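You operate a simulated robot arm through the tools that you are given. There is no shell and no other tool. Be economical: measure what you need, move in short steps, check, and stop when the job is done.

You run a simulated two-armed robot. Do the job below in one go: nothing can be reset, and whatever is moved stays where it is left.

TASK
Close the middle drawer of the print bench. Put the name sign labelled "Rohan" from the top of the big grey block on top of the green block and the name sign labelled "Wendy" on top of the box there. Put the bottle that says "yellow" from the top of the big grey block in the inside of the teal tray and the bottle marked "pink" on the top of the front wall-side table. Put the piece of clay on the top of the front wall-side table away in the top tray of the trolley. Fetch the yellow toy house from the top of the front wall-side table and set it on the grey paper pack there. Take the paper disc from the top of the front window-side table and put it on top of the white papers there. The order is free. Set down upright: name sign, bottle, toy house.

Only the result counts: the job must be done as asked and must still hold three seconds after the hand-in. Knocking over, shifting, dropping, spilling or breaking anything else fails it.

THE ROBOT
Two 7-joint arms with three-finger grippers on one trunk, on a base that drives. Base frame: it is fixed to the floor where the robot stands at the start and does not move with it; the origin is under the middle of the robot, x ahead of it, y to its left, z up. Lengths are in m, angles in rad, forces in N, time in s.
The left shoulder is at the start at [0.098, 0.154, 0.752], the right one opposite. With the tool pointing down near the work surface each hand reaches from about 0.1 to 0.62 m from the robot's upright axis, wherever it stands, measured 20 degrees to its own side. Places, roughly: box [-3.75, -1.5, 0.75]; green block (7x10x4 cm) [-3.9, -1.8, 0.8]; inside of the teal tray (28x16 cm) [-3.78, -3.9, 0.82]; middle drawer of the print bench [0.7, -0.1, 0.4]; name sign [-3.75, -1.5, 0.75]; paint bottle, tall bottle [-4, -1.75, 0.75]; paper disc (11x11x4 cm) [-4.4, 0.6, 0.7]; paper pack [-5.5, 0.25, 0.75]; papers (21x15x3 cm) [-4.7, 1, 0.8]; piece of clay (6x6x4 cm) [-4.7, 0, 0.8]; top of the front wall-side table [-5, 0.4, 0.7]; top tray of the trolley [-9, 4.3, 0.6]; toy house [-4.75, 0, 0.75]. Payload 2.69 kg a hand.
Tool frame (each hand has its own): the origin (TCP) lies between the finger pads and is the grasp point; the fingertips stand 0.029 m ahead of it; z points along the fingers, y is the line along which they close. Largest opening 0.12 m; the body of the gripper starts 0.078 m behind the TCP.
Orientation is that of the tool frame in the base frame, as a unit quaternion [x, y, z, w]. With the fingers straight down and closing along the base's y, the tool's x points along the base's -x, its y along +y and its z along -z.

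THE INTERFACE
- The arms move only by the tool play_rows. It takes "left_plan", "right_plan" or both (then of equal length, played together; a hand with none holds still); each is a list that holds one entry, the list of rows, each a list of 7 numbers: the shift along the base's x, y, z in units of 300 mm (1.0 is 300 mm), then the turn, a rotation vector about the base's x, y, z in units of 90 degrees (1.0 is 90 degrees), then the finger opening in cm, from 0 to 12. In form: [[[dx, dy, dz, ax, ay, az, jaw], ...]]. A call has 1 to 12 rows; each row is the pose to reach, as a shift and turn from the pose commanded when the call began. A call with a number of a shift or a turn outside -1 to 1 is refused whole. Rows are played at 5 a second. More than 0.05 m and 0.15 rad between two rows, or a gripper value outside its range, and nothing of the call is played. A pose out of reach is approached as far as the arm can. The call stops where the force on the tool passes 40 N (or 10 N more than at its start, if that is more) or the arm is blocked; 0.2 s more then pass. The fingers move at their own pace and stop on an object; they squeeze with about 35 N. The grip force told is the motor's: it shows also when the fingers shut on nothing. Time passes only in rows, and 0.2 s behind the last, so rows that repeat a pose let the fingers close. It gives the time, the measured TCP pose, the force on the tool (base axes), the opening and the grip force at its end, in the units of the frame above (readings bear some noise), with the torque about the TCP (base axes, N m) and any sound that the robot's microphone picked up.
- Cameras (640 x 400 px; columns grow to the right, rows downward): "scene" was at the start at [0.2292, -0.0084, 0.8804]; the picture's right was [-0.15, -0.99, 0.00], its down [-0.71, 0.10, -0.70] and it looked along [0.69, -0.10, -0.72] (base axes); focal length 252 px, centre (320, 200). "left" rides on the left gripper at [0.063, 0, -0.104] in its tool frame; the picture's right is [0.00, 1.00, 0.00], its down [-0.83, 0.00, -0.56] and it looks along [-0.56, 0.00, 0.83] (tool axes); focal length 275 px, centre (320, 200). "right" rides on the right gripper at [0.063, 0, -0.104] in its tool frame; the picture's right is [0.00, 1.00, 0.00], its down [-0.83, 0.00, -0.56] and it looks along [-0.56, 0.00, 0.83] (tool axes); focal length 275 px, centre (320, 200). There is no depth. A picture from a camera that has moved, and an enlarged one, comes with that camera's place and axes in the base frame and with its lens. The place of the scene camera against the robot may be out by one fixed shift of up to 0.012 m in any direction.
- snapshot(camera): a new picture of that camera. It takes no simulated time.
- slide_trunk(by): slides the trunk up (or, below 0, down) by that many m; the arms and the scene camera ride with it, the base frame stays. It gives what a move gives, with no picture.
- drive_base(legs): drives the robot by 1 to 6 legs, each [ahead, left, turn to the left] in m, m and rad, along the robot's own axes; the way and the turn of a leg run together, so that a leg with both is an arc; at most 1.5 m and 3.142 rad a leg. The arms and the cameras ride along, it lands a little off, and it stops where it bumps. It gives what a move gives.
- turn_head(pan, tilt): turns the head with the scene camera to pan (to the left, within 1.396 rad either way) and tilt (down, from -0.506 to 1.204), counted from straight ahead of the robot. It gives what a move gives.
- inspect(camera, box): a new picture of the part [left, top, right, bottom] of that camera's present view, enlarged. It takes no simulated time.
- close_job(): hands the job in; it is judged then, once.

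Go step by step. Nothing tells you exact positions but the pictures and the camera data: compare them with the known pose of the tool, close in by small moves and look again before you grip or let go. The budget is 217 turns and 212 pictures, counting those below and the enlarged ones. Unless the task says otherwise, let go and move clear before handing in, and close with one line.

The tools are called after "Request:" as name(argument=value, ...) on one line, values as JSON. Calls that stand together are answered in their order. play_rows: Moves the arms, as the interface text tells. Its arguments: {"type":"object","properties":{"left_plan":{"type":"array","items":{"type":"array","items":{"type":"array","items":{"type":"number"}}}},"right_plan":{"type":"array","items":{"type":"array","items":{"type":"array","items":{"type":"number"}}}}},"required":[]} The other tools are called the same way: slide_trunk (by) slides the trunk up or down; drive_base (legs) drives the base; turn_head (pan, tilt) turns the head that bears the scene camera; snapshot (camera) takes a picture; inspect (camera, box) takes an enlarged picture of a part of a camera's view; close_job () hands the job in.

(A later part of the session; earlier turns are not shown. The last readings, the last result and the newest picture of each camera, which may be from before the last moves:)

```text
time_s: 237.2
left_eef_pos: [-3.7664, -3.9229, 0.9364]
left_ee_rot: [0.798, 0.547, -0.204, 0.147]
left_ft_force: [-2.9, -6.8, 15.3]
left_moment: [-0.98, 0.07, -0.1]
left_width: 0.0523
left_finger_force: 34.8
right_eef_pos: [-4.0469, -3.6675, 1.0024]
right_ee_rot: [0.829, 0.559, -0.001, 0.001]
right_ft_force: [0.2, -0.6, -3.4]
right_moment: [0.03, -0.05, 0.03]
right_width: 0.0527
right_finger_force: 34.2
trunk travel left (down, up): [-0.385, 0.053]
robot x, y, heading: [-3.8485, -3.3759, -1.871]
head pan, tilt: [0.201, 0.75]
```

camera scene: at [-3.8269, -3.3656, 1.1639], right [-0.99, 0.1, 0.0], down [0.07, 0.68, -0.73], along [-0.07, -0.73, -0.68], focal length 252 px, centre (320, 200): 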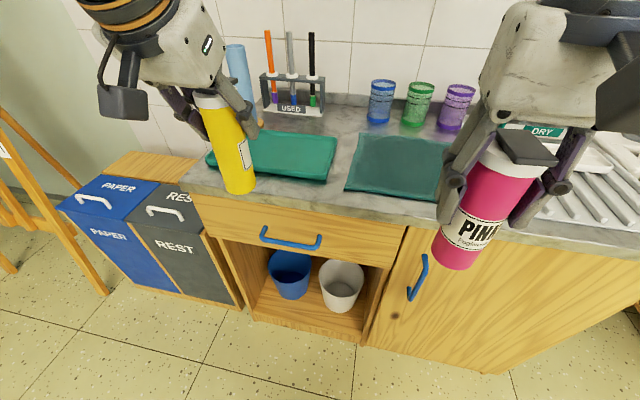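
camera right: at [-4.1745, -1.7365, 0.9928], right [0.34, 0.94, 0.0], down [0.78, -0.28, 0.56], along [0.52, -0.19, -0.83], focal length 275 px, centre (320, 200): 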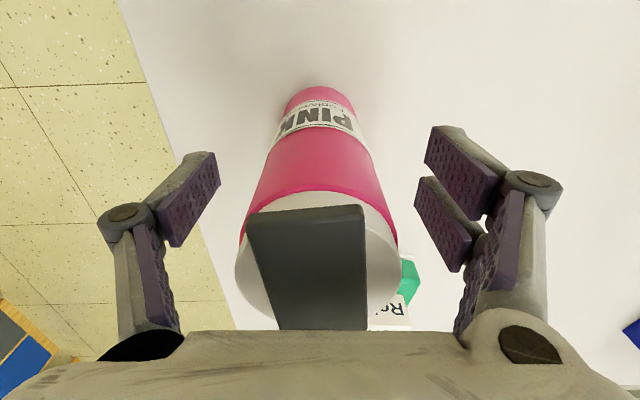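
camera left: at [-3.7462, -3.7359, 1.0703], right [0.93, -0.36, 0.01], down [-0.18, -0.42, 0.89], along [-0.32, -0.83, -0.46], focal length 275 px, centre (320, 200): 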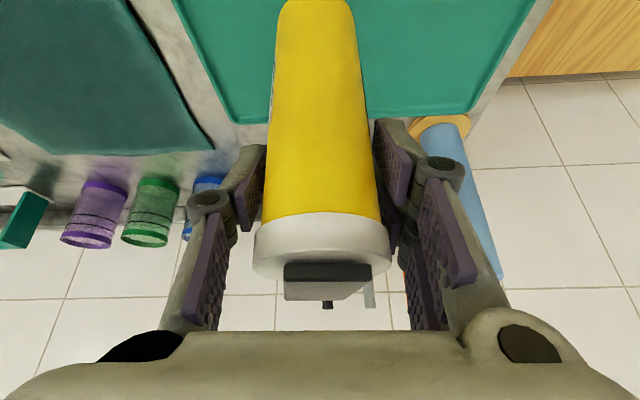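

Request:
play_rows(left_plan=[[[0, 0, 0.012, 0, 0, 0, 4], [0, 0, 0.012, 0, 0, 0, 4]]])

Request:
inspect(camera="scene", box=[200, 90, 320, 200])

Request:
snapshot(camera="left")

```text
time_s: 237.8
left_eef_pos: [-3.7645, -3.922, 0.9366]
left_ee_rot: [0.799, 0.548, -0.201, 0.145]
left_ft_force: [0.5, 0.5, -3.7]
left_moment: [0.02, -0.04, 0.03]
left_width: 0.0523
left_finger_force: 35.0
right_eef_pos: [-4.0467, -3.6675, 1.0013]
right_ee_rot: [0.83, 0.558, -0.002, 0.0]
right_ft_force: [-0.3, 0.2, -3.7]
right_moment: [0.0, -0.02, -0.03]
right_width: 0.0523
right_finger_force: 34.9
trunk travel left (down, up): [-0.385, 0.053]
robot x, y, heading: [-3.8474, -3.3728, -1.873]
head pan, tilt: [0.201, 0.75]
```

```text
3.64 times, centred on (260, 145) of scene
camera zoom: at [-3.8713, -3.509, 1.1636], right [-0.99, 0.1, 0.0], down [0.07, 0.68, -0.73], along [-0.07, -0.73, -0.68], focal length 918 px, centre (538, 400)
```

zoom: 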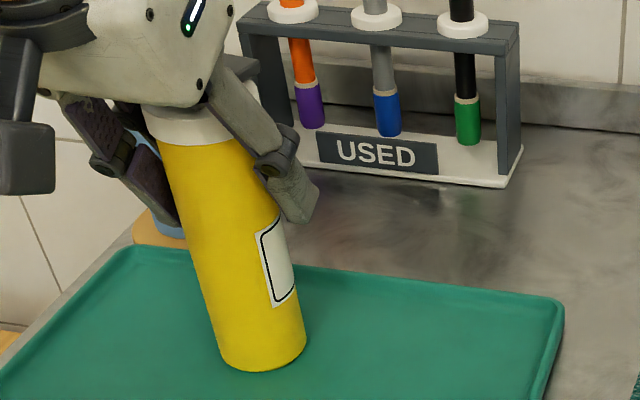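

```text
125 pictures are left
camera left: at [-3.7268, -3.8252, 0.9979], right [0.93, -0.36, 0.01], down [-0.18, -0.43, 0.89], along [-0.31, -0.83, -0.46], focal length 275 px, centre (320, 200)
```

left: 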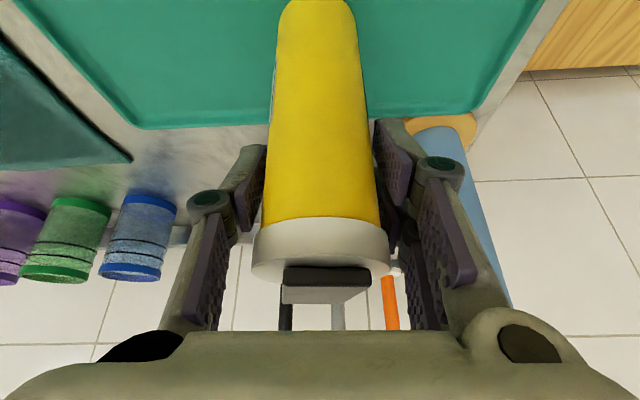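

Request:
play_rows(left_plan=[[[0, 0, -0.006, 0, 0, 0, 4], [0, 0, -0.006, 0, 0, 0, 4]]])

```text
time_s: 238.4
left_eef_pos: [-3.7651, -3.9241, 0.9363]
left_ee_rot: [0.799, 0.547, -0.204, 0.146]
left_ft_force: [-0.7, -0.1, -3.8]
left_moment: [0.01, -0.01, -0.01]
left_width: 0.0523
left_finger_force: 35.1
right_eef_pos: [-4.0469, -3.6685, 1.0026]
right_ee_rot: [0.83, 0.558, -0.002, 0.0]
right_ft_force: [-0.3, 1.0, -4.6]
right_moment: [0.03, 0.01, -0.05]
right_width: 0.0526
right_finger_force: 35.4
trunk travel left (down, up): [-0.385, 0.053]
robot x, y, heading: [-3.848, -3.3737, -1.871]
head pan, tilt: [0.201, 0.75]
```

Request:
play_rows(left_plan=[[[0, 0, -0.006, 0, 0, 0, 4], [0, 0, -0.008, 0, 0, 0, 4]]])

```text
time_s: 239.1
left_eef_pos: [-3.7653, -3.9237, 0.9364]
left_ee_rot: [0.798, 0.548, -0.205, 0.147]
left_ft_force: [3.4, -1.0, 9.2]
left_moment: [0.19, -0.62, -0.05]
left_width: 0.0521
left_finger_force: 35.0
right_eef_pos: [-4.0456, -3.6682, 1.0036]
right_ee_rot: [0.829, 0.559, -0.003, 0.002]
right_ft_force: [-0.7, 0.6, -3.4]
right_moment: [0.03, 0.02, -0.02]
right_width: 0.0525
right_finger_force: 34.8
trunk travel left (down, up): [-0.385, 0.053]
robot x, y, heading: [-3.8473, -3.375, -1.869]
head pan, tilt: [0.201, 0.75]
```

Lightly in contact. I release and withdraw along the tool axis.

Request:
play_rows(left_plan=[[[0, 0, 0.002, 0, 0, 0, 6], [0, 0, 0.002, 0, 0, 0, 8], [0, 0, 0.002, 0, 0, 0, 9.5], [0.015, 0.039, 0.072, 0, 0, 0, 9.5], [0.03, 0.078, 0.144, 0, 0, 0, 9.5], [0.045, 0.117, 0.217, 0, 0, 0, 9.5], [0.06, 0.155, 0.289, 0, 0, 0, 9.5], [0.08, 0.25, 0.35, 0, 0, 0, 9.5]]])

Request:
inspect(camera="scene", box=[160, 80, 420, 260])

```text
time_s: 240.8
left_eef_pos: [-3.7402, -3.8484, 1.0402]
left_ee_rot: [0.798, 0.547, -0.205, 0.147]
left_ft_force: [0.2, -0.7, -0.4]
left_moment: [-0.03, 0.02, 0.0]
left_width: 0.0952
left_finger_force: 0.2
right_eef_pos: [-4.0456, -3.6669, 1.0024]
right_ee_rot: [0.83, 0.558, -0.001, 0.001]
right_ft_force: [0.1, 0.1, -3.5]
right_moment: [0.01, -0.01, 0.0]
right_width: 0.0522
right_finger_force: 35.4
trunk travel left (down, up): [-0.385, 0.053]
robot x, y, heading: [-3.8501, -3.3738, -1.87]
head pan, tilt: [0.201, 0.75]
```

```text
2.22 times, centred on (290, 170) of scene
camera zoom: at [-3.871, -3.5084, 1.164], right [-0.99, 0.1, 0.0], down [0.07, 0.68, -0.73], along [-0.07, -0.73, -0.68], focal length 561 px, centre (387, 267)
```

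zoom: 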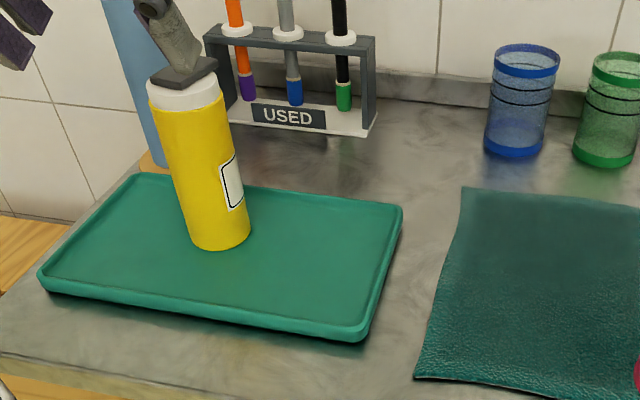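

Yellow stands upright in the tray. I level the left hand and drive back through the gap with pink.

Request:
play_rows(left_plan=[[[0, 0.08, 0.05, 0.0, 0.0, 0, 9.5], [0.02, 0.18, 0.08, 0.045, -0.018, 0, 10], [0.04, 0.26, 0.08, 0.09, -0.036, 0, 12], [0.06, 0.32, 0.08, 0.134, -0.052, 0, 12], [0.08, 0.36, 0.08, 0.18, -0.07, 0, 12], [0.1, 0.38, 0.08, 0.224, -0.087, 0, 12], [0.1, 0.38, 0.08, 0.268, -0.104, 0, 12], [0.1, 0.38, 0.08, 0.31, -0.12, 0, 12]]])

Request:
drive_base(legs=[[-0.3, 0, 0], [0, 0, -1.05], [0, 0, -1.06]])

Request:
turn_head(pan=0, tilt=0.6)

Request:
snapshot(camera="scene")

```text
time_s: 242.7
left_eef_pos: [-3.7125, -3.735, 1.064]
left_ee_rot: [0.826, 0.564, 0.008, -0.001]
left_ft_force: [-0.3, 0.6, 0.5]
left_moment: [-0.03, 0.0, 0.01]
left_width: 0.1198
left_finger_force: 0.0
right_eef_pos: [-4.0466, -3.6675, 1.0025]
right_ee_rot: [0.83, 0.558, -0.002, 0.001]
right_ft_force: [0.9, 0.0, -4.3]
right_moment: [0.01, -0.02, -0.03]
right_width: 0.0526
right_finger_force: 35.1
trunk travel left (down, up): [-0.385, 0.053]
robot x, y, heading: [-3.8475, -3.3755, -1.867]
head pan, tilt: [0.201, 0.75]
```

```text
time_s: 250.1
left_eef_pos: [-4.1398, -3.0157, 1.0637]
left_ee_rot: [0.894, -0.447, 0.004, 0.009]
left_ft_force: [-0.5, 0.2, 1.0]
left_moment: [0.01, 0.01, 0.0]
left_width: 0.1201
left_finger_force: 0.1
right_eef_pos: [-3.9059, -2.7693, 1.0018]
right_ee_rot: [0.892, -0.453, 0.0, -0.001]
right_ft_force: [-1.0, -0.7, -3.8]
right_moment: [-0.03, 0.01, 0.0]
right_width: 0.0528
right_finger_force: 35.0
trunk travel left (down, up): [-0.385, 0.053]
robot x, y, heading: [-3.7604, -3.09, 2.278]
head pan, tilt: [0.201, 0.75]
```

```text
time_s: 250.8
left_eef_pos: [-4.1413, -3.0164, 1.0648]
left_ee_rot: [0.894, -0.448, 0.005, 0.009]
left_ft_force: [-0.2, 0.0, 1.1]
left_moment: [0.0, 0.02, -0.02]
left_width: 0.1198
left_finger_force: 0.0
right_eef_pos: [-3.9068, -2.7692, 1.0015]
right_ee_rot: [0.892, -0.453, 0.0, -0.001]
right_ft_force: [-0.3, -1.3, -4.1]
right_moment: [-0.03, 0.0, -0.02]
right_width: 0.0526
right_finger_force: 35.0
trunk travel left (down, up): [-0.385, 0.053]
robot x, y, heading: [-3.7561, -3.09, 2.286]
head pan, tilt: [0.0, 0.6]
```

```text
123 pictures are left
camera scene: at [-3.8523, -2.9759, 1.1767], right [0.76, 0.66, 0.0], down [0.37, -0.43, -0.82], along [-0.54, 0.62, -0.57], focal length 252 px, centre (320, 200)
```

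scene: 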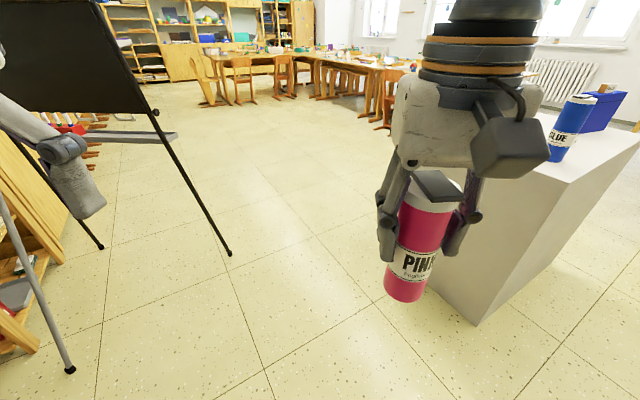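

Request:
drive_base(legs=[[0.6, 0.04, 0], [0.65, 0, 0], [0.55, 0, 0], [0, 0, -0.5]])

Request:
snapshot(camera="scene")

```text
time_s: 261.6
left_eef_pos: [-5.2696, -1.4969, 1.0639]
left_ee_rot: [0.754, -0.657, 0.002, 0.009]
left_ft_force: [0.0, -0.2, -1.0]
left_moment: [0.0, -0.02, 0.02]
left_width: 0.12
left_finger_force: 0.1
right_eef_pos: [-4.9452, -1.3913, 1.0016]
right_ee_rot: [0.75, -0.662, -0.001, -0.002]
right_ft_force: [-0.2, -0.4, -3.7]
right_moment: [-0.02, 0.0, 0.0]
right_width: 0.0523
right_finger_force: 34.7
trunk travel left (down, up): [-0.385, 0.053]
robot x, y, heading: [-4.9761, -1.7456, 1.78]
head pan, tilt: [0.0, 0.6]
```

```text
122 pictures are left
camera scene: at [-4.9988, -1.5974, 1.1768], right [0.98, 0.21, 0.0], down [0.12, -0.55, -0.82], along [-0.17, 0.81, -0.57], focal length 252 px, centre (320, 200)
```

scene: 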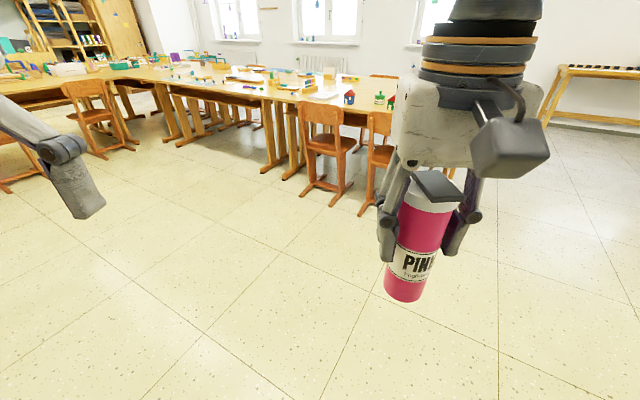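

Request:
inspect(camera="scene", box=[220, 50, 420, 200])

Request:
turn_head(pan=-0.35, tilt=0.5)

Request:
snapshot(camera="scene")

```text
2.67 times, centred on (320, 125) of scene
camera zoom: at [-4.9988, -1.5974, 1.1768], right [0.98, 0.21, 0.0], down [0.12, -0.55, -0.82], along [-0.17, 0.81, -0.57], focal length 673 px, centre (320, 400)
```

zoom: 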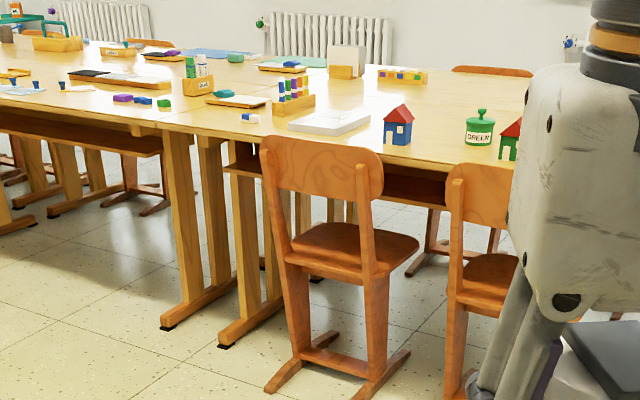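

```text
time_s: 262.5
left_eef_pos: [-5.2687, -1.4956, 1.0632]
left_ee_rot: [0.754, -0.657, 0.002, 0.01]
left_ft_force: [0.3, -0.5, 0.0]
left_moment: [0.01, -0.04, 0.02]
left_width: 0.1197
left_finger_force: 0.1
right_eef_pos: [-4.9435, -1.3924, 1.0006]
right_ee_rot: [0.75, -0.661, 0.0, -0.002]
right_ft_force: [0.4, 0.0, -3.3]
right_moment: [-0.02, -0.02, 0.0]
right_width: 0.0524
right_finger_force: 34.5
trunk travel left (down, up): [-0.385, 0.053]
robot x, y, heading: [-4.9738, -1.7434, 1.781]
head pan, tilt: [-0.351, 0.499]
```

```text
120 pictures are left
camera scene: at [-4.9677, -1.5938, 1.1858], right [0.99, -0.14, 0.0], down [-0.07, -0.47, -0.88], along [0.12, 0.87, -0.48], focal length 252 px, centre (320, 200)
```

scene: 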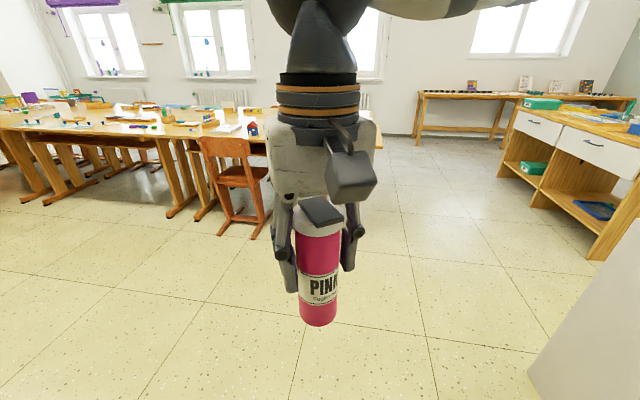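

The front tables are joined; the wall-side one is the nearer (south) row with chairs on its south side. I drive round to its east end, keeping off, and look.

Request:
drive_base(legs=[[0.82, -0.66, 0], [0.22, -0.86, 0], [0, 0, 1.07]])

Request:
turn_head(pan=0.15, tilt=0.55)

Request:
snapshot(camera="scene")

```text
time_s: 277.3
left_eef_pos: [-4.0669, -0.5351, 1.0631]
left_ee_rot: [0.983, -0.183, 0.007, 0.006]
left_ft_force: [-0.4, 0.0, 0.0]
left_moment: [-0.01, -0.01, -0.01]
left_width: 0.12
left_finger_force: 0.1
right_eef_pos: [-3.9978, -0.2007, 1.0026]
right_ee_rot: [0.982, -0.19, -0.001, -0.001]
right_ft_force: [0.5, 0.1, -3.2]
right_moment: [0.02, -0.04, -0.02]
right_width: 0.0523
right_finger_force: 35.2
trunk travel left (down, up): [-0.385, 0.053]
robot x, y, heading: [-3.7093, -0.3969, 2.843]
head pan, tilt: [-0.351, 0.499]
```

```text
time_s: 278.2
left_eef_pos: [-4.066, -0.536, 1.0632]
left_ee_rot: [0.983, -0.183, 0.007, 0.007]
left_ft_force: [-0.1, 0.1, 0.0]
left_moment: [0.0, 0.03, 0.03]
left_width: 0.1199
left_finger_force: 0.1
right_eef_pos: [-3.9994, -0.201, 1.003]
right_ee_rot: [0.982, -0.189, -0.002, -0.001]
right_ft_force: [-0.2, 0.7, -4.0]
right_moment: [-0.01, -0.01, 0.0]
right_width: 0.0525
right_finger_force: 35.3
trunk travel left (down, up): [-0.385, 0.053]
robot x, y, heading: [-3.7069, -0.3921, 2.846]
head pan, tilt: [0.15, 0.55]
```

```text
119 pictures are left
camera scene: at [-3.8457, -0.3627, 1.1813], right [0.15, 0.99, 0.0], down [0.52, -0.08, -0.85], along [-0.84, 0.13, -0.52], focal length 252 px, centre (320, 200)
```

scene: 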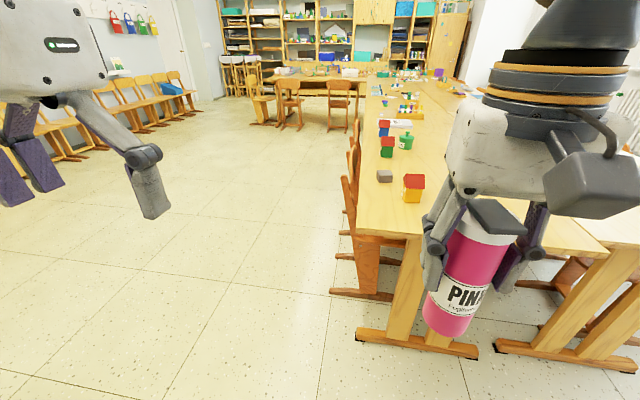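

I see the clay, the yellow house and free space near the table's east end. I move in to set pink down there, around (−4.35, 0.23).

Request:
drive_base(legs=[[0.26, -0.22, 0]])

Request:
turn_head(pan=-0.3, tilt=0.7)

Request:
snapshot(camera="scene")

Request:
snapshot(camera="right")

```text
time_s: 280.5
left_eef_pos: [-4.2475, -0.248, 1.0636]
left_ee_rot: [0.983, -0.184, 0.007, 0.007]
left_ft_force: [0.6, -0.3, 1.8]
left_moment: [-0.02, 0.01, 0.03]
left_width: 0.12
left_finger_force: 0.1
right_eef_pos: [-4.1799, 0.0872, 1.0006]
right_ee_rot: [0.982, -0.19, -0.002, -0.002]
right_ft_force: [-0.3, 0.8, -4.1]
right_moment: [0.01, -0.02, 0.02]
right_width: 0.0525
right_finger_force: 35.6
trunk travel left (down, up): [-0.385, 0.053]
robot x, y, heading: [-3.8875, -0.109, 2.843]
head pan, tilt: [0.15, 0.55]
```

```text
time_s: 281.4
left_eef_pos: [-4.2474, -0.2489, 1.0629]
left_ee_rot: [0.983, -0.185, 0.006, 0.005]
left_ft_force: [0.0, 0.5, 0.5]
left_moment: [-0.03, 0.0, 0.0]
left_width: 0.12
left_finger_force: 0.0
right_eef_pos: [-4.1799, 0.0872, 1.003]
right_ee_rot: [0.982, -0.191, -0.001, -0.001]
right_ft_force: [0.2, -0.3, -4.1]
right_moment: [0.0, 0.02, 0.03]
right_width: 0.0522
right_finger_force: 34.8
trunk travel left (down, up): [-0.385, 0.053]
robot x, y, heading: [-3.8892, -0.1121, 2.842]
head pan, tilt: [-0.3, 0.7]
```

```text
118 pictures are left
camera scene: at [-4.0082, -0.041, 1.1682], right [0.56, 0.83, 0.0], down [0.53, -0.36, -0.77], along [-0.63, 0.43, -0.64], focal length 252 px, centre (320, 200)
```

scene: 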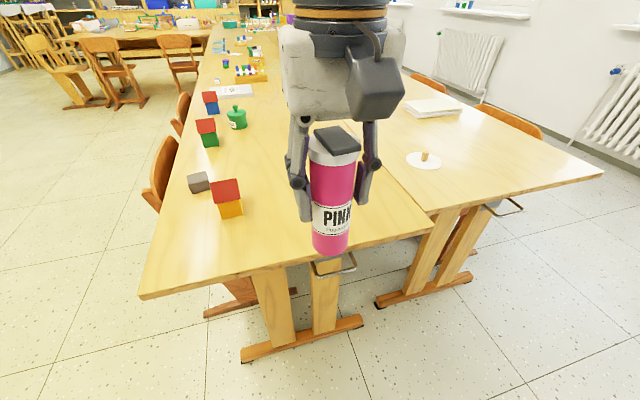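

```text
117 pictures are left
camera right: at [-4.1218, 0.0619, 1.1068], right [-0.37, -0.93, 0.0], down [-0.77, 0.31, 0.56], along [-0.52, 0.21, -0.83], focal length 275 px, centre (320, 200)
```

right: 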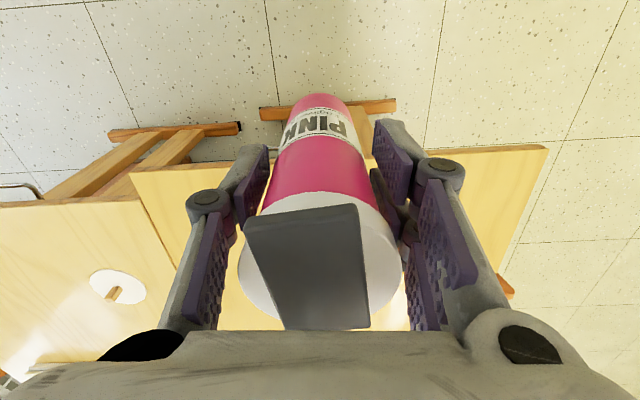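

Table top is at about z 0.72. I move pink over the free spot at (−4.36, 0.235) and lower to just above it.

Request:
play_rows(right_plan=[[[-0.1, 0.08, 0, 0, 0, 0, 4], [-0.2, 0.16, 0, 0, 0, 0, 4], [-0.3, 0.25, -0.03, 0, 0, 0, 4], [-0.4, 0.33, -0.08, 0, 0, 0, 4], [-0.5, 0.41, -0.15, 0, 0, 0, 4], [-0.6, 0.493, -0.23, 0, 0, 0, 4], [-0.6, 0.493, -0.35, 0, 0, 0, 4], [-0.6, 0.493, -0.47, 0, 0, 0, 4], [-0.6, 0.493, -0.55, 0, 0, 0, 4]]])

Request:
snapshot(camera="scene")

```text
time_s: 283.4
left_eef_pos: [-4.2449, -0.2494, 1.0643]
left_ee_rot: [0.983, -0.184, 0.005, 0.006]
left_ft_force: [0.5, 0.0, -0.6]
left_moment: [0.03, 0.02, 0.01]
left_width: 0.12
left_finger_force: 0.1
right_eef_pos: [-4.361, 0.2344, 0.8396]
right_ee_rot: [0.982, -0.191, -0.005, -0.002]
right_ft_force: [1.4, 1.0, 6.3]
right_moment: [0.06, -0.3, 0.03]
right_width: 0.0524
right_finger_force: 34.7
trunk travel left (down, up): [-0.385, 0.053]
robot x, y, heading: [-3.8872, -0.1073, 2.843]
head pan, tilt: [-0.3, 0.7]
```

```text
116 pictures are left
camera scene: at [-4.0069, -0.0415, 1.1687], right [0.56, 0.83, 0.0], down [0.53, -0.36, -0.77], along [-0.63, 0.43, -0.64], focal length 252 px, centre (320, 200)
```

scene: 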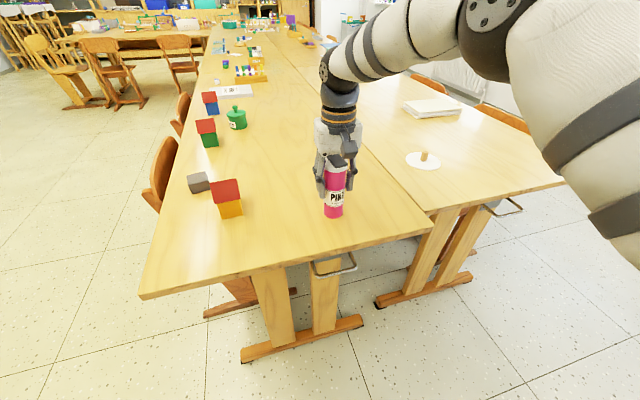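

It touches down at TCP z 0.84 (table ≈ 0.748). I release and rise.

Request:
play_rows(right_plan=[[[0, 0, 0.004, 0, 0, 0, 4], [0, 0, 0.004, 0, 0, 0, 6], [0, 0, 0.004, 0, 0, 0, 8], [0, 0, 0.004, 0, 0, 0, 10], [0, 0, 0.1, 0, 0, 0, 10], [0, 0, 0.2, 0, 0, 0, 10], [0, 0, 0.35, 0, 0, 0, 10], [0.02, -0.02, 0.5, 0, 0, 0, 10]]])

Request:
inspect(camera="scene", box=[140, 60, 500, 280])

```text
time_s: 285.2
left_eef_pos: [-4.248, -0.2485, 1.0644]
left_ee_rot: [0.983, -0.184, 0.006, 0.006]
left_ft_force: [0.3, 0.4, 0.3]
left_moment: [0.01, 0.04, -0.03]
left_width: 0.1201
left_finger_force: 0.1
right_eef_pos: [-4.3548, 0.2282, 0.988]
right_ee_rot: [0.982, -0.19, -0.001, -0.001]
right_ft_force: [0.6, 0.2, 0.4]
right_moment: [0.01, 0.03, 0.0]
right_width: 0.0998
right_finger_force: 0.1
trunk travel left (down, up): [-0.385, 0.053]
robot x, y, heading: [-3.8852, -0.1108, 2.842]
head pan, tilt: [-0.3, 0.7]
```

```text
1.78 times, centred on (320, 170) of scene
camera zoom: at [-4.0076, -0.0414, 1.1683], right [0.56, 0.83, 0.0], down [0.53, -0.36, -0.77], along [-0.63, 0.43, -0.64], focal length 449 px, centre (320, 253)
```

zoom: 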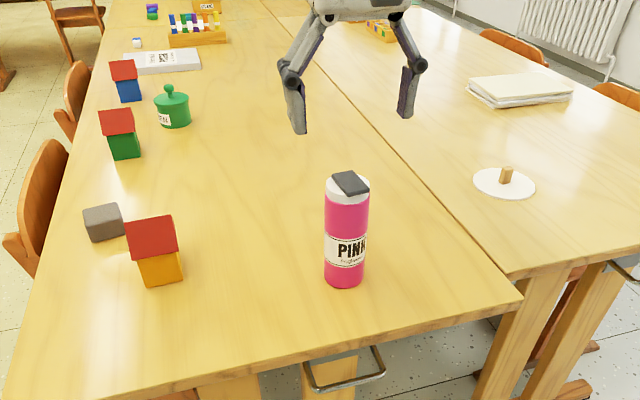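

Pink stands. Next the paper disc with its wooden knob at about (−4.40, 0.63): I shift right along the table end to reach it.

Request:
drive_base(legs=[[0, -0.41, 0], [0.1, 0, 0]])

Request:
turn_head(pan=0, tilt=0.75)

Request:
snapshot(camera="scene")

Request:
snapshot(camera="right")

```text
time_s: 289.7
left_eef_pos: [-4.2235, 0.1734, 1.0643]
left_ee_rot: [0.983, -0.182, 0.007, 0.007]
left_ft_force: [-0.1, -0.8, -0.5]
left_moment: [-0.02, -0.04, 0.0]
left_width: 0.1202
left_finger_force: 0.0
right_eef_pos: [-4.3308, 0.6475, 0.9863]
right_ee_rot: [0.982, -0.188, -0.002, -0.001]
right_ft_force: [-0.1, -0.4, -0.5]
right_moment: [-0.01, -0.04, 0.01]
right_width: 0.0999
right_finger_force: 0.1
trunk travel left (down, up): [-0.385, 0.053]
robot x, y, heading: [-3.8621, 0.3117, 2.847]
head pan, tilt: [-0.3, 0.7]
```

```text
time_s: 290.5
left_eef_pos: [-4.2223, 0.1723, 1.0635]
left_ee_rot: [0.983, -0.181, 0.006, 0.005]
left_ft_force: [-0.6, -0.3, 0.0]
left_moment: [0.01, 0.03, 0.02]
left_width: 0.1201
left_finger_force: 0.1
right_eef_pos: [-4.3309, 0.6493, 0.9879]
right_ee_rot: [0.982, -0.189, -0.002, -0.001]
right_ft_force: [0.1, -0.3, -0.4]
right_moment: [0.0, -0.01, -0.03]
right_width: 0.1002
right_finger_force: 0.0
trunk travel left (down, up): [-0.385, 0.053]
robot x, y, heading: [-3.8655, 0.3154, 2.852]
head pan, tilt: [0.0, 0.75]
```

```text
114 pictures are left
camera scene: at [-3.9925, 0.3571, 1.1639], right [0.29, 0.96, 0.0], down [0.65, -0.2, -0.73], along [-0.7, 0.21, -0.68], focal length 252 px, centre (320, 200)
```

scene: 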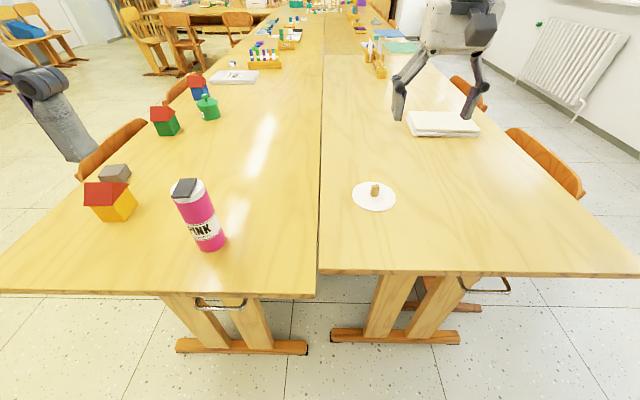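

```text
113 pictures are left
camera right: at [-4.2718, 0.6237, 1.0922], right [-0.37, -0.93, 0.0], down [-0.77, 0.3, 0.56], along [-0.52, 0.21, -0.83], focal length 275 px, centre (320, 200)
```

right: 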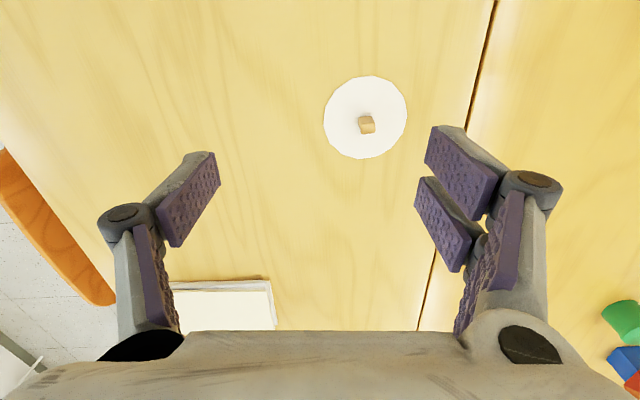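

Request:
play_rows(right_plan=[[[-0.1, -0.06, 0, 0, 0, 0, 6], [-0.204, -0.118, -0.02, 0, 0, 0, 6], [-0.204, -0.118, -0.14, 0, 0, 0, 6], [-0.204, -0.118, -0.26, 0, 0, 0, 6], [-0.204, -0.118, -0.4, 0, 0, 0, 6]]])

Request:
snapshot(camera="right")

```text
time_s: 291.7
left_eef_pos: [-4.2225, 0.1732, 1.0628]
left_ee_rot: [0.983, -0.182, 0.007, 0.007]
left_ft_force: [0.0, -0.6, -0.2]
left_moment: [0.01, -0.02, 0.01]
left_width: 0.12
left_finger_force: 0.0
right_eef_pos: [-4.3893, 0.6119, 0.8671]
right_ee_rot: [0.982, -0.189, -0.001, -0.001]
right_ft_force: [-0.3, -1.0, -0.3]
right_moment: [-0.03, -0.03, 0.02]
right_width: 0.0603
right_finger_force: 0.1
right hand out of reach, approached as far as the arm can: row 1, 2, 3, 4, 5
trunk travel left (down, up): [-0.385, 0.053]
robot x, y, heading: [-3.8634, 0.3116, 2.847]
head pan, tilt: [0.0, 0.75]
```

```text
112 pictures are left
camera right: at [-4.3309, 0.5879, 0.9705], right [-0.37, -0.93, 0.0], down [-0.77, 0.3, 0.56], along [-0.52, 0.21, -0.83], focal length 275 px, centre (320, 200)
```

right: 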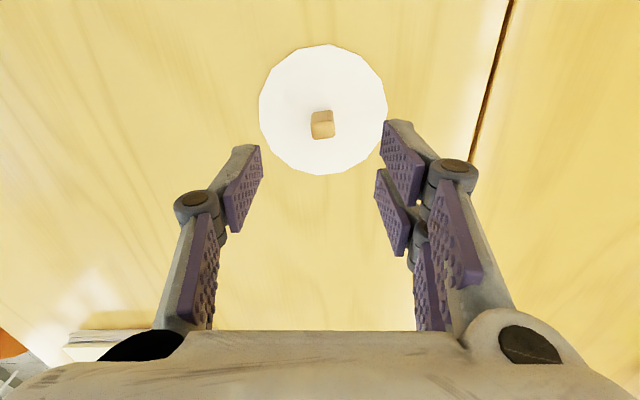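

Request:
play_rows(right_plan=[[[0, 0, -0.1, 0, 0, 0, 5], [0, 0, -0.2, 0, 0, 0, 5], [0, 0, -0.25, 0, 0, 0, 5]]])

Request:
snapshot(camera="right")

Request:
inspect(camera="scene", box=[310, 110, 450, 220])

```text
time_s: 292.5
left_eef_pos: [-4.221, 0.1728, 1.0635]
left_ee_rot: [0.983, -0.182, 0.007, 0.007]
left_ft_force: [0.4, -0.6, -0.1]
left_moment: [0.01, 0.02, -0.03]
left_width: 0.12
left_finger_force: 0.0
right_eef_pos: [-4.391, 0.612, 0.7905]
right_ee_rot: [0.982, -0.188, -0.002, -0.001]
right_ft_force: [0.5, 0.1, -0.3]
right_moment: [-0.02, 0.01, -0.01]
right_width: 0.0502
right_finger_force: 0.1
trunk travel left (down, up): [-0.385, 0.053]
robot x, y, heading: [-3.8628, 0.3133, 2.846]
head pan, tilt: [0.0, 0.75]
```

```text
111 pictures are left
camera right: at [-4.3325, 0.5879, 0.8955], right [-0.37, -0.93, 0.0], down [-0.77, 0.3, 0.56], along [-0.52, 0.21, -0.83], focal length 275 px, centre (320, 200)
```

right: 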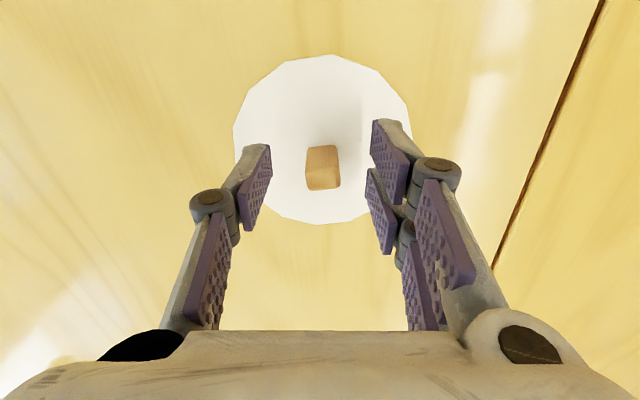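

```text
3.64 times, centred on (380, 165) of scene
camera zoom: at [-3.9927, 0.357, 1.1639], right [0.29, 0.96, 0.0], down [0.65, -0.2, -0.73], along [-0.7, 0.21, -0.68], focal length 918 px, centre (102, 327)
```

zoom: 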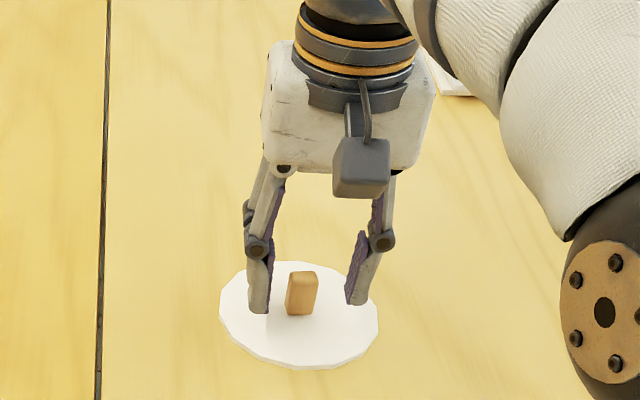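

Request:
play_rows(right_plan=[[[0, 0, -0.013, 0, 0, 0, 5], [0, 0, -0.013, 0, 0, 0, 0.5], [0, 0, -0.013, 0, 0, 0, 0.5], [0, 0, -0.013, 0, 0, 0, 0.5], [0, 0, 0.08, 0, 0, 0, 0.5], [0, 0, 0.2, 0, 0, 0, 0.5]]])

Request:
snapshot(camera="right")

```text
time_s: 293.9
left_eef_pos: [-4.2215, 0.1726, 1.0639]
left_ee_rot: [0.983, -0.183, 0.006, 0.007]
left_ft_force: [-0.4, 0.1, -0.3]
left_moment: [0.0, 0.01, 0.0]
left_width: 0.12
left_finger_force: 0.0
right_eef_pos: [-4.388, 0.6136, 0.8524]
right_ee_rot: [0.982, -0.189, -0.002, -0.002]
right_ft_force: [0.6, -0.2, -0.3]
right_moment: [0.01, 0.03, -0.05]
right_width: 0.0166
right_finger_force: 34.9
trunk travel left (down, up): [-0.385, 0.053]
robot x, y, heading: [-3.8636, 0.3119, 2.849]
head pan, tilt: [0.0, 0.75]
```

```text
109 pictures are left
camera right: at [-4.3295, 0.5885, 0.9578], right [-0.37, -0.93, 0.0], down [-0.77, 0.3, 0.56], along [-0.52, 0.21, -0.83], focal length 275 px, centre (320, 200)
```

right: 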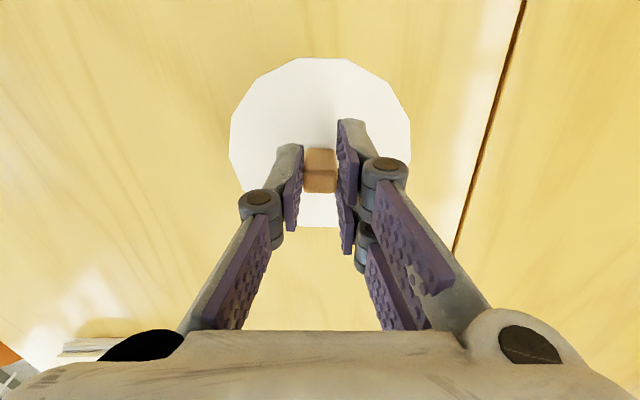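

The disc is held by its knob. I raise it, then drive round to the north side of the window-side table, where the papers lie.

Request:
play_rows(right_plan=[[[0.06, -0.02, 0.1, 0, 0, 0, 0.5], [0.13, -0.04, 0.2, 0, 0, 0, 0.5], [0.22, -0.07, 0.3, 0, 0, 0, 0.5], [0.31, -0.09, 0.36, 0, 0, 0, 0.5], [0.383, -0.116, 0.4, 0, 0, 0, 0.5]]])

Request:
drive_base(legs=[[-0.25, 0, 0], [0, -1.0, 0], [0, 0, 0.8], [0, 0, 0.764]])

Request:
turn_head(pan=-0.5, tilt=0.6)

Request:
snapshot(camera="scene")

```text
time_s: 295.1
left_eef_pos: [-4.222, 0.1727, 1.0628]
left_ee_rot: [0.983, -0.183, 0.006, 0.006]
left_ft_force: [-0.1, 0.0, -0.3]
left_moment: [0.03, 0.01, 0.0]
left_width: 0.1201
left_finger_force: 0.0
right_eef_pos: [-4.3566, 0.5869, 0.9984]
right_ee_rot: [0.982, -0.189, -0.001, -0.002]
right_ft_force: [0.3, 0.6, 0.1]
right_moment: [0.02, 0.02, 0.05]
right_width: 0.0163
right_finger_force: 34.9
right hand out of reach, approached as far as the arm can: row 1, 2, 3, 4, 5
trunk travel left (down, up): [-0.385, 0.053]
robot x, y, heading: [-3.8617, 0.3116, 2.848]
head pan, tilt: [0.0, 0.75]
```

```text
time_s: 308.7
left_eef_pos: [-3.1917, 0.8398, 1.0623]
left_ee_rot: [0.828, 0.561, 0.008, 0.0]
left_ft_force: [0.7, -0.3, 0.5]
left_moment: [0.0, 0.01, -0.01]
left_width: 0.1201
left_finger_force: 0.2
right_eef_pos: [-3.6071, 0.7102, 0.9981]
right_ee_rot: [0.831, 0.556, 0.0, 0.0]
right_ft_force: [0.3, 0.0, 0.6]
right_moment: [0.0, -0.01, 0.0]
right_width: 0.0164
right_finger_force: 34.6
trunk travel left (down, up): [-0.385, 0.053]
robot x, y, heading: [-3.3273, 1.205, -1.874]
head pan, tilt: [0.0, 0.75]
```

```text
time_s: 309.6
left_eef_pos: [-3.1919, 0.8398, 1.0646]
left_ee_rot: [0.828, 0.561, 0.008, 0.0]
left_ft_force: [-0.5, -0.2, -0.3]
left_moment: [0.02, -0.02, -0.02]
left_width: 0.1199
left_finger_force: 0.2
right_eef_pos: [-3.6063, 0.7095, 0.9969]
right_ee_rot: [0.831, 0.557, -0.001, 0.0]
right_ft_force: [-0.3, -0.5, -0.6]
right_moment: [-0.01, 0.04, -0.01]
right_width: 0.0162
right_finger_force: 35.1
trunk travel left (down, up): [-0.385, 0.053]
robot x, y, heading: [-3.3276, 1.199, -1.88]
head pan, tilt: [-0.499, 0.6]
```

```text
108 pictures are left
camera scene: at [-3.4045, 1.0891, 1.1768], right [-0.69, 0.72, 0.0], down [0.41, 0.39, -0.82], along [-0.59, -0.57, -0.57], focal length 252 px, centre (320, 200)
```

scene: 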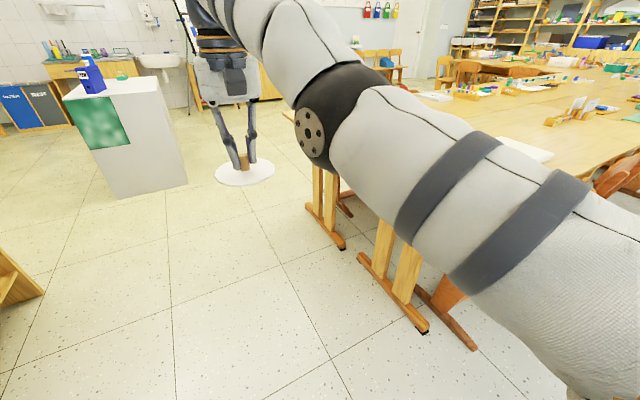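

Request:
drive_base(legs=[[0, -1.0, 0]])

Request:
turn_head(pan=-0.1, tilt=0.75)

Request:
snapshot(camera="scene")

Request:
snapshot(camera="right")

```text
time_s: 317.6
left_eef_pos: [-4.148, 1.143, 1.0617]
left_ee_rot: [0.827, 0.562, 0.009, 0.001]
left_ft_force: [0.9, 0.1, 0.0]
left_moment: [0.0, -0.01, 0.03]
left_width: 0.1202
left_finger_force: 0.0
right_eef_pos: [-4.564, 1.0121, 0.9983]
right_ee_rot: [0.83, 0.557, -0.001, 0.001]
right_ft_force: [0.0, 0.0, -0.5]
right_moment: [-0.02, 0.03, 0.0]
right_width: 0.0165
right_finger_force: 35.2
trunk travel left (down, up): [-0.385, 0.053]
robot x, y, heading: [-4.2869, 1.4998, -1.881]
head pan, tilt: [-0.499, 0.6]
```

```text
time_s: 318.5
left_eef_pos: [-4.1474, 1.1439, 1.0638]
left_ee_rot: [0.827, 0.562, 0.007, 0.0]
left_ft_force: [0.4, 0.3, -0.3]
left_moment: [0.04, -0.04, 0.01]
left_width: 0.1202
left_finger_force: 0.0
right_eef_pos: [-4.5647, 1.0122, 0.9983]
right_ee_rot: [0.83, 0.558, -0.001, 0.0]
right_ft_force: [0.9, -0.4, -0.7]
right_moment: [0.03, 0.0, -0.04]
right_width: 0.0164
right_finger_force: 34.9
trunk travel left (down, up): [-0.385, 0.053]
robot x, y, heading: [-4.2881, 1.5063, -1.873]
head pan, tilt: [-0.099, 0.75]
```

```text
107 pictures are left
camera scene: at [-4.3309, 1.3768, 1.164], right [-0.92, 0.39, 0.0], down [0.27, 0.63, -0.73], along [-0.29, -0.67, -0.68], focal length 252 px, centre (320, 200)
```

scene: 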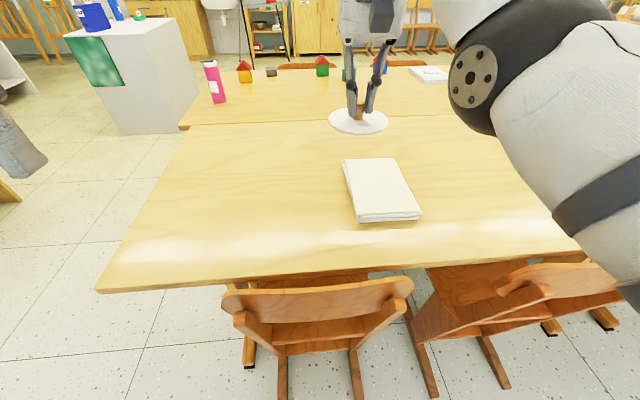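

```text
106 pictures are left
camera right: at [-4.5404, 1.0698, 1.1027], right [0.93, -0.38, 0.0], down [-0.31, -0.77, 0.56], along [-0.21, -0.52, -0.83], focal length 275 px, centre (320, 200)
```

right: 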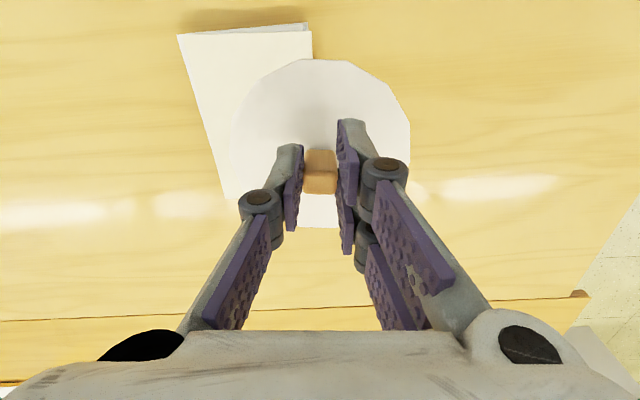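

Request:
drive_base(legs=[[0, -0.13, 0]])

```text
time_s: 320.1
left_eef_pos: [-4.2716, 1.1819, 1.0642]
left_ee_rot: [0.827, 0.562, 0.008, 0.001]
left_ft_force: [-0.8, 0.2, -1.0]
left_moment: [-0.04, -0.01, 0.0]
left_width: 0.1199
left_finger_force: 0.1
right_eef_pos: [-4.6869, 1.0508, 0.9977]
right_ee_rot: [0.83, 0.557, 0.0, 0.0]
right_ft_force: [-0.1, 0.4, -0.7]
right_moment: [-0.02, 0.0, 0.01]
right_width: 0.0164
right_finger_force: 34.8
trunk travel left (down, up): [-0.385, 0.053]
robot x, y, heading: [-4.4071, 1.546, -1.875]
head pan, tilt: [-0.099, 0.75]
```

Request:
play_rows(right_plan=[[[0.03, -0.03, -0.1, 0, 0, 0, 0.5], [0.06, -0.07, -0.2, 0, 0, 0, 0.5], [0.09, -0.11, -0.3, 0, 0, 0, 0.5], [0.12, -0.15, -0.4, 0, 0, 0, 0.5], [0.133, -0.176, -0.48, 0, 0, 0, 0.5]]])

Request:
snapshot(camera="scene")

Request:
snapshot(camera="right")

```text
time_s: 321.3
left_eef_pos: [-4.271, 1.1816, 1.0627]
left_ee_rot: [0.827, 0.562, 0.008, -0.001]
left_ft_force: [-0.2, 0.7, -0.4]
left_moment: [-0.02, 0.03, 0.0]
left_width: 0.12
left_finger_force: 0.1
right_eef_pos: [-4.6402, 1.0147, 0.8556]
right_ee_rot: [0.831, 0.557, -0.002, -0.001]
right_ft_force: [-0.5, -0.1, -0.1]
right_moment: [-0.01, 0.0, 0.0]
right_width: 0.0161
right_finger_force: 34.9
right hand out of reach, approached as far as the arm can: row 3, 4, 5
trunk travel left (down, up): [-0.385, 0.053]
robot x, y, heading: [-4.4064, 1.5443, -1.88]
head pan, tilt: [-0.099, 0.75]
```

```text
105 pictures are left
camera scene: at [-4.4534, 1.4155, 1.164], right [-0.92, 0.39, 0.0], down [0.27, 0.63, -0.73], along [-0.29, -0.67, -0.68], focal length 252 px, centre (320, 200)
```

scene: 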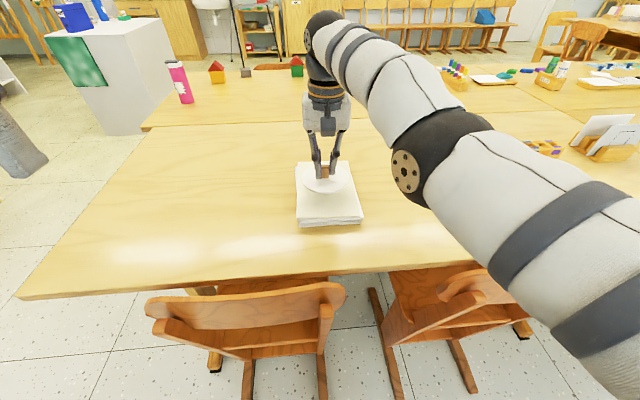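

```text
104 pictures are left
camera right: at [-4.617, 1.0719, 0.96], right [0.93, -0.38, 0.0], down [-0.31, -0.77, 0.56], along [-0.21, -0.52, -0.83], focal length 275 px, centre (320, 200)
```

right: 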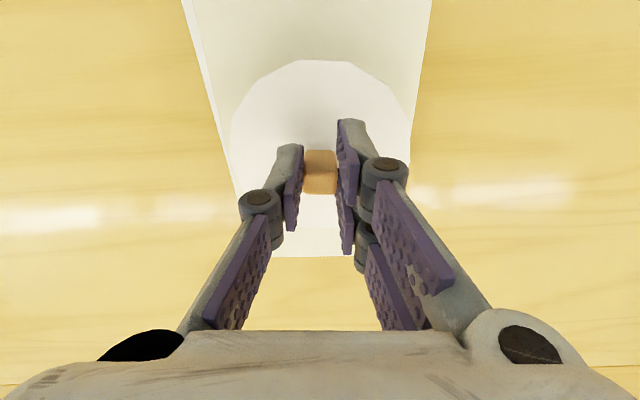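

The disc is over the middle of the papers. I lower to contact.

Request:
play_rows(right_plan=[[[0, 0, -0.05, 0, 0, 0, 0.5], [0, 0, -0.09, 0, 0, 0, 0.5], [0, 0, -0.105, 0, 0, 0, 0.5]]])

Request:
inspect(camera="scene", box=[260, 120, 400, 240])

```text
time_s: 322.1
left_eef_pos: [-4.2727, 1.1813, 1.0628]
left_ee_rot: [0.827, 0.562, 0.009, -0.001]
left_ft_force: [0.3, -0.8, 0.6]
left_moment: [0.0, 0.02, -0.01]
left_width: 0.1201
left_finger_force: 0.0
right_eef_pos: [-4.6406, 1.0136, 0.8232]
right_ee_rot: [0.83, 0.558, -0.002, -0.001]
right_ft_force: [-0.6, 0.4, 0.1]
right_moment: [0.01, 0.02, -0.01]
right_width: 0.0164
right_finger_force: 34.8
trunk travel left (down, up): [-0.385, 0.053]
robot x, y, heading: [-4.4041, 1.5466, -1.879]
head pan, tilt: [-0.099, 0.75]
```

```text
3.33 times, centred on (330, 180) of scene
camera zoom: at [-4.4537, 1.4155, 1.1639], right [-0.92, 0.39, 0.0], down [0.27, 0.63, -0.73], along [-0.29, -0.67, -0.68], focal length 841 px, centre (287, 267)
```

zoom: 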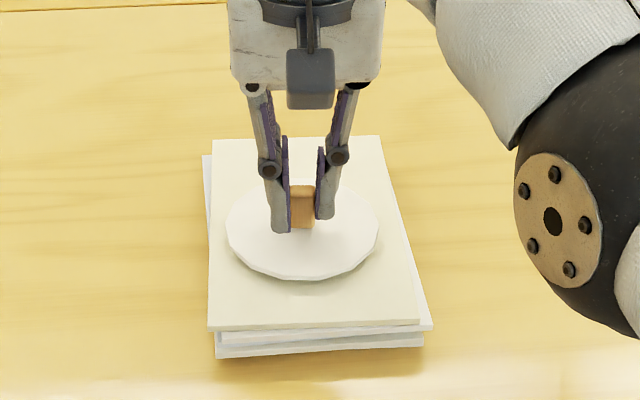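

Request:
play_rows(right_plan=[[[0, 0, -0.008, 0, 0, 0, 0.5], [0, 0, -0.016, 0, 0, 0, 0.5]]])

```text
time_s: 322.7
left_eef_pos: [-4.2708, 1.1824, 1.0635]
left_ee_rot: [0.827, 0.563, 0.008, 0.0]
left_ft_force: [-0.4, -0.7, 0.5]
left_moment: [0.02, -0.01, 0.01]
left_width: 0.1198
left_finger_force: 0.0
right_eef_pos: [-4.6409, 1.0127, 0.8184]
right_ee_rot: [0.831, 0.557, -0.002, -0.001]
right_ft_force: [-0.3, -0.4, 0.8]
right_moment: [-0.01, -0.01, -0.04]
right_width: 0.0164
right_finger_force: 35.0
trunk travel left (down, up): [-0.385, 0.053]
robot x, y, heading: [-4.4081, 1.5401, -1.877]
head pan, tilt: [-0.099, 0.75]
```

Request:
play_rows(right_plan=[[[0, 0, -0.006, 0, 0, 0, 0.5], [0, 0, -0.012, 0, 0, 0, 0.5]]])

```text
time_s: 323.3
left_eef_pos: [-4.2712, 1.1828, 1.0642]
left_ee_rot: [0.827, 0.562, 0.008, 0.0]
left_ft_force: [0.4, 0.4, -0.2]
left_moment: [0.0, -0.02, 0.0]
left_width: 0.1199
left_finger_force: 0.1
right_eef_pos: [-4.6406, 1.0129, 0.8175]
right_ee_rot: [0.831, 0.556, -0.002, 0.001]
right_ft_force: [-0.9, 1.1, 9.4]
right_moment: [0.02, -0.06, 0.03]
right_width: 0.0164
right_finger_force: 34.9
right hand out of reach, approached as far as the arm can: row 1, 2
trunk travel left (down, up): [-0.385, 0.053]
robot x, y, heading: [-4.4103, 1.5422, -1.877]
head pan, tilt: [-0.099, 0.75]
```

Contact. I let go and rise.

Request:
play_rows(right_plan=[[[0, 0, 0.006, 0, 0, 0, 1.5], [0, 0, 0.006, 0, 0, 0, 4], [0, 0, 0.006, 0, 0, 0, 6], [0, 0, 0.08, 0, 0, 0, 6], [0, 0, 0.2, 0, 0, 0, 6], [0.02, 0.05, 0.35, 0, 0, 0, 6], [0.05, 0.1, 0.48, 0, 0, 0, 6]]])

Request:
inspect(camera="scene", box=[160, 40, 460, 240])

```text
time_s: 324.9
left_eef_pos: [-4.2714, 1.1822, 1.0644]
left_ee_rot: [0.827, 0.562, 0.008, 0.0]
left_ft_force: [0.4, 0.6, -0.4]
left_moment: [0.0, -0.01, -0.02]
left_width: 0.1201
left_finger_force: 0.0
right_eef_pos: [-4.6262, 1.0413, 0.9602]
right_ee_rot: [0.831, 0.557, -0.002, -0.001]
right_ft_force: [0.7, 0.5, 0.1]
right_moment: [-0.02, 0.02, -0.02]
right_width: 0.0601
right_finger_force: 0.0
right hand out of reach, approached as far as the arm can: row 5
trunk travel left (down, up): [-0.385, 0.053]
robot x, y, heading: [-4.4067, 1.5461, -1.875]
head pan, tilt: [-0.099, 0.75]
```

```text
2.00 times, centred on (310, 140) of scene
camera zoom: at [-4.4535, 1.4162, 1.1641], right [-0.92, 0.39, 0.0], down [0.27, 0.63, -0.73], along [-0.29, -0.67, -0.68], focal length 505 px, centre (340, 320)
```

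zoom: 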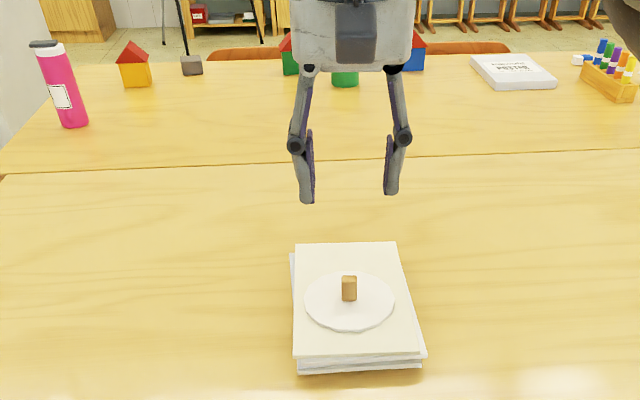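

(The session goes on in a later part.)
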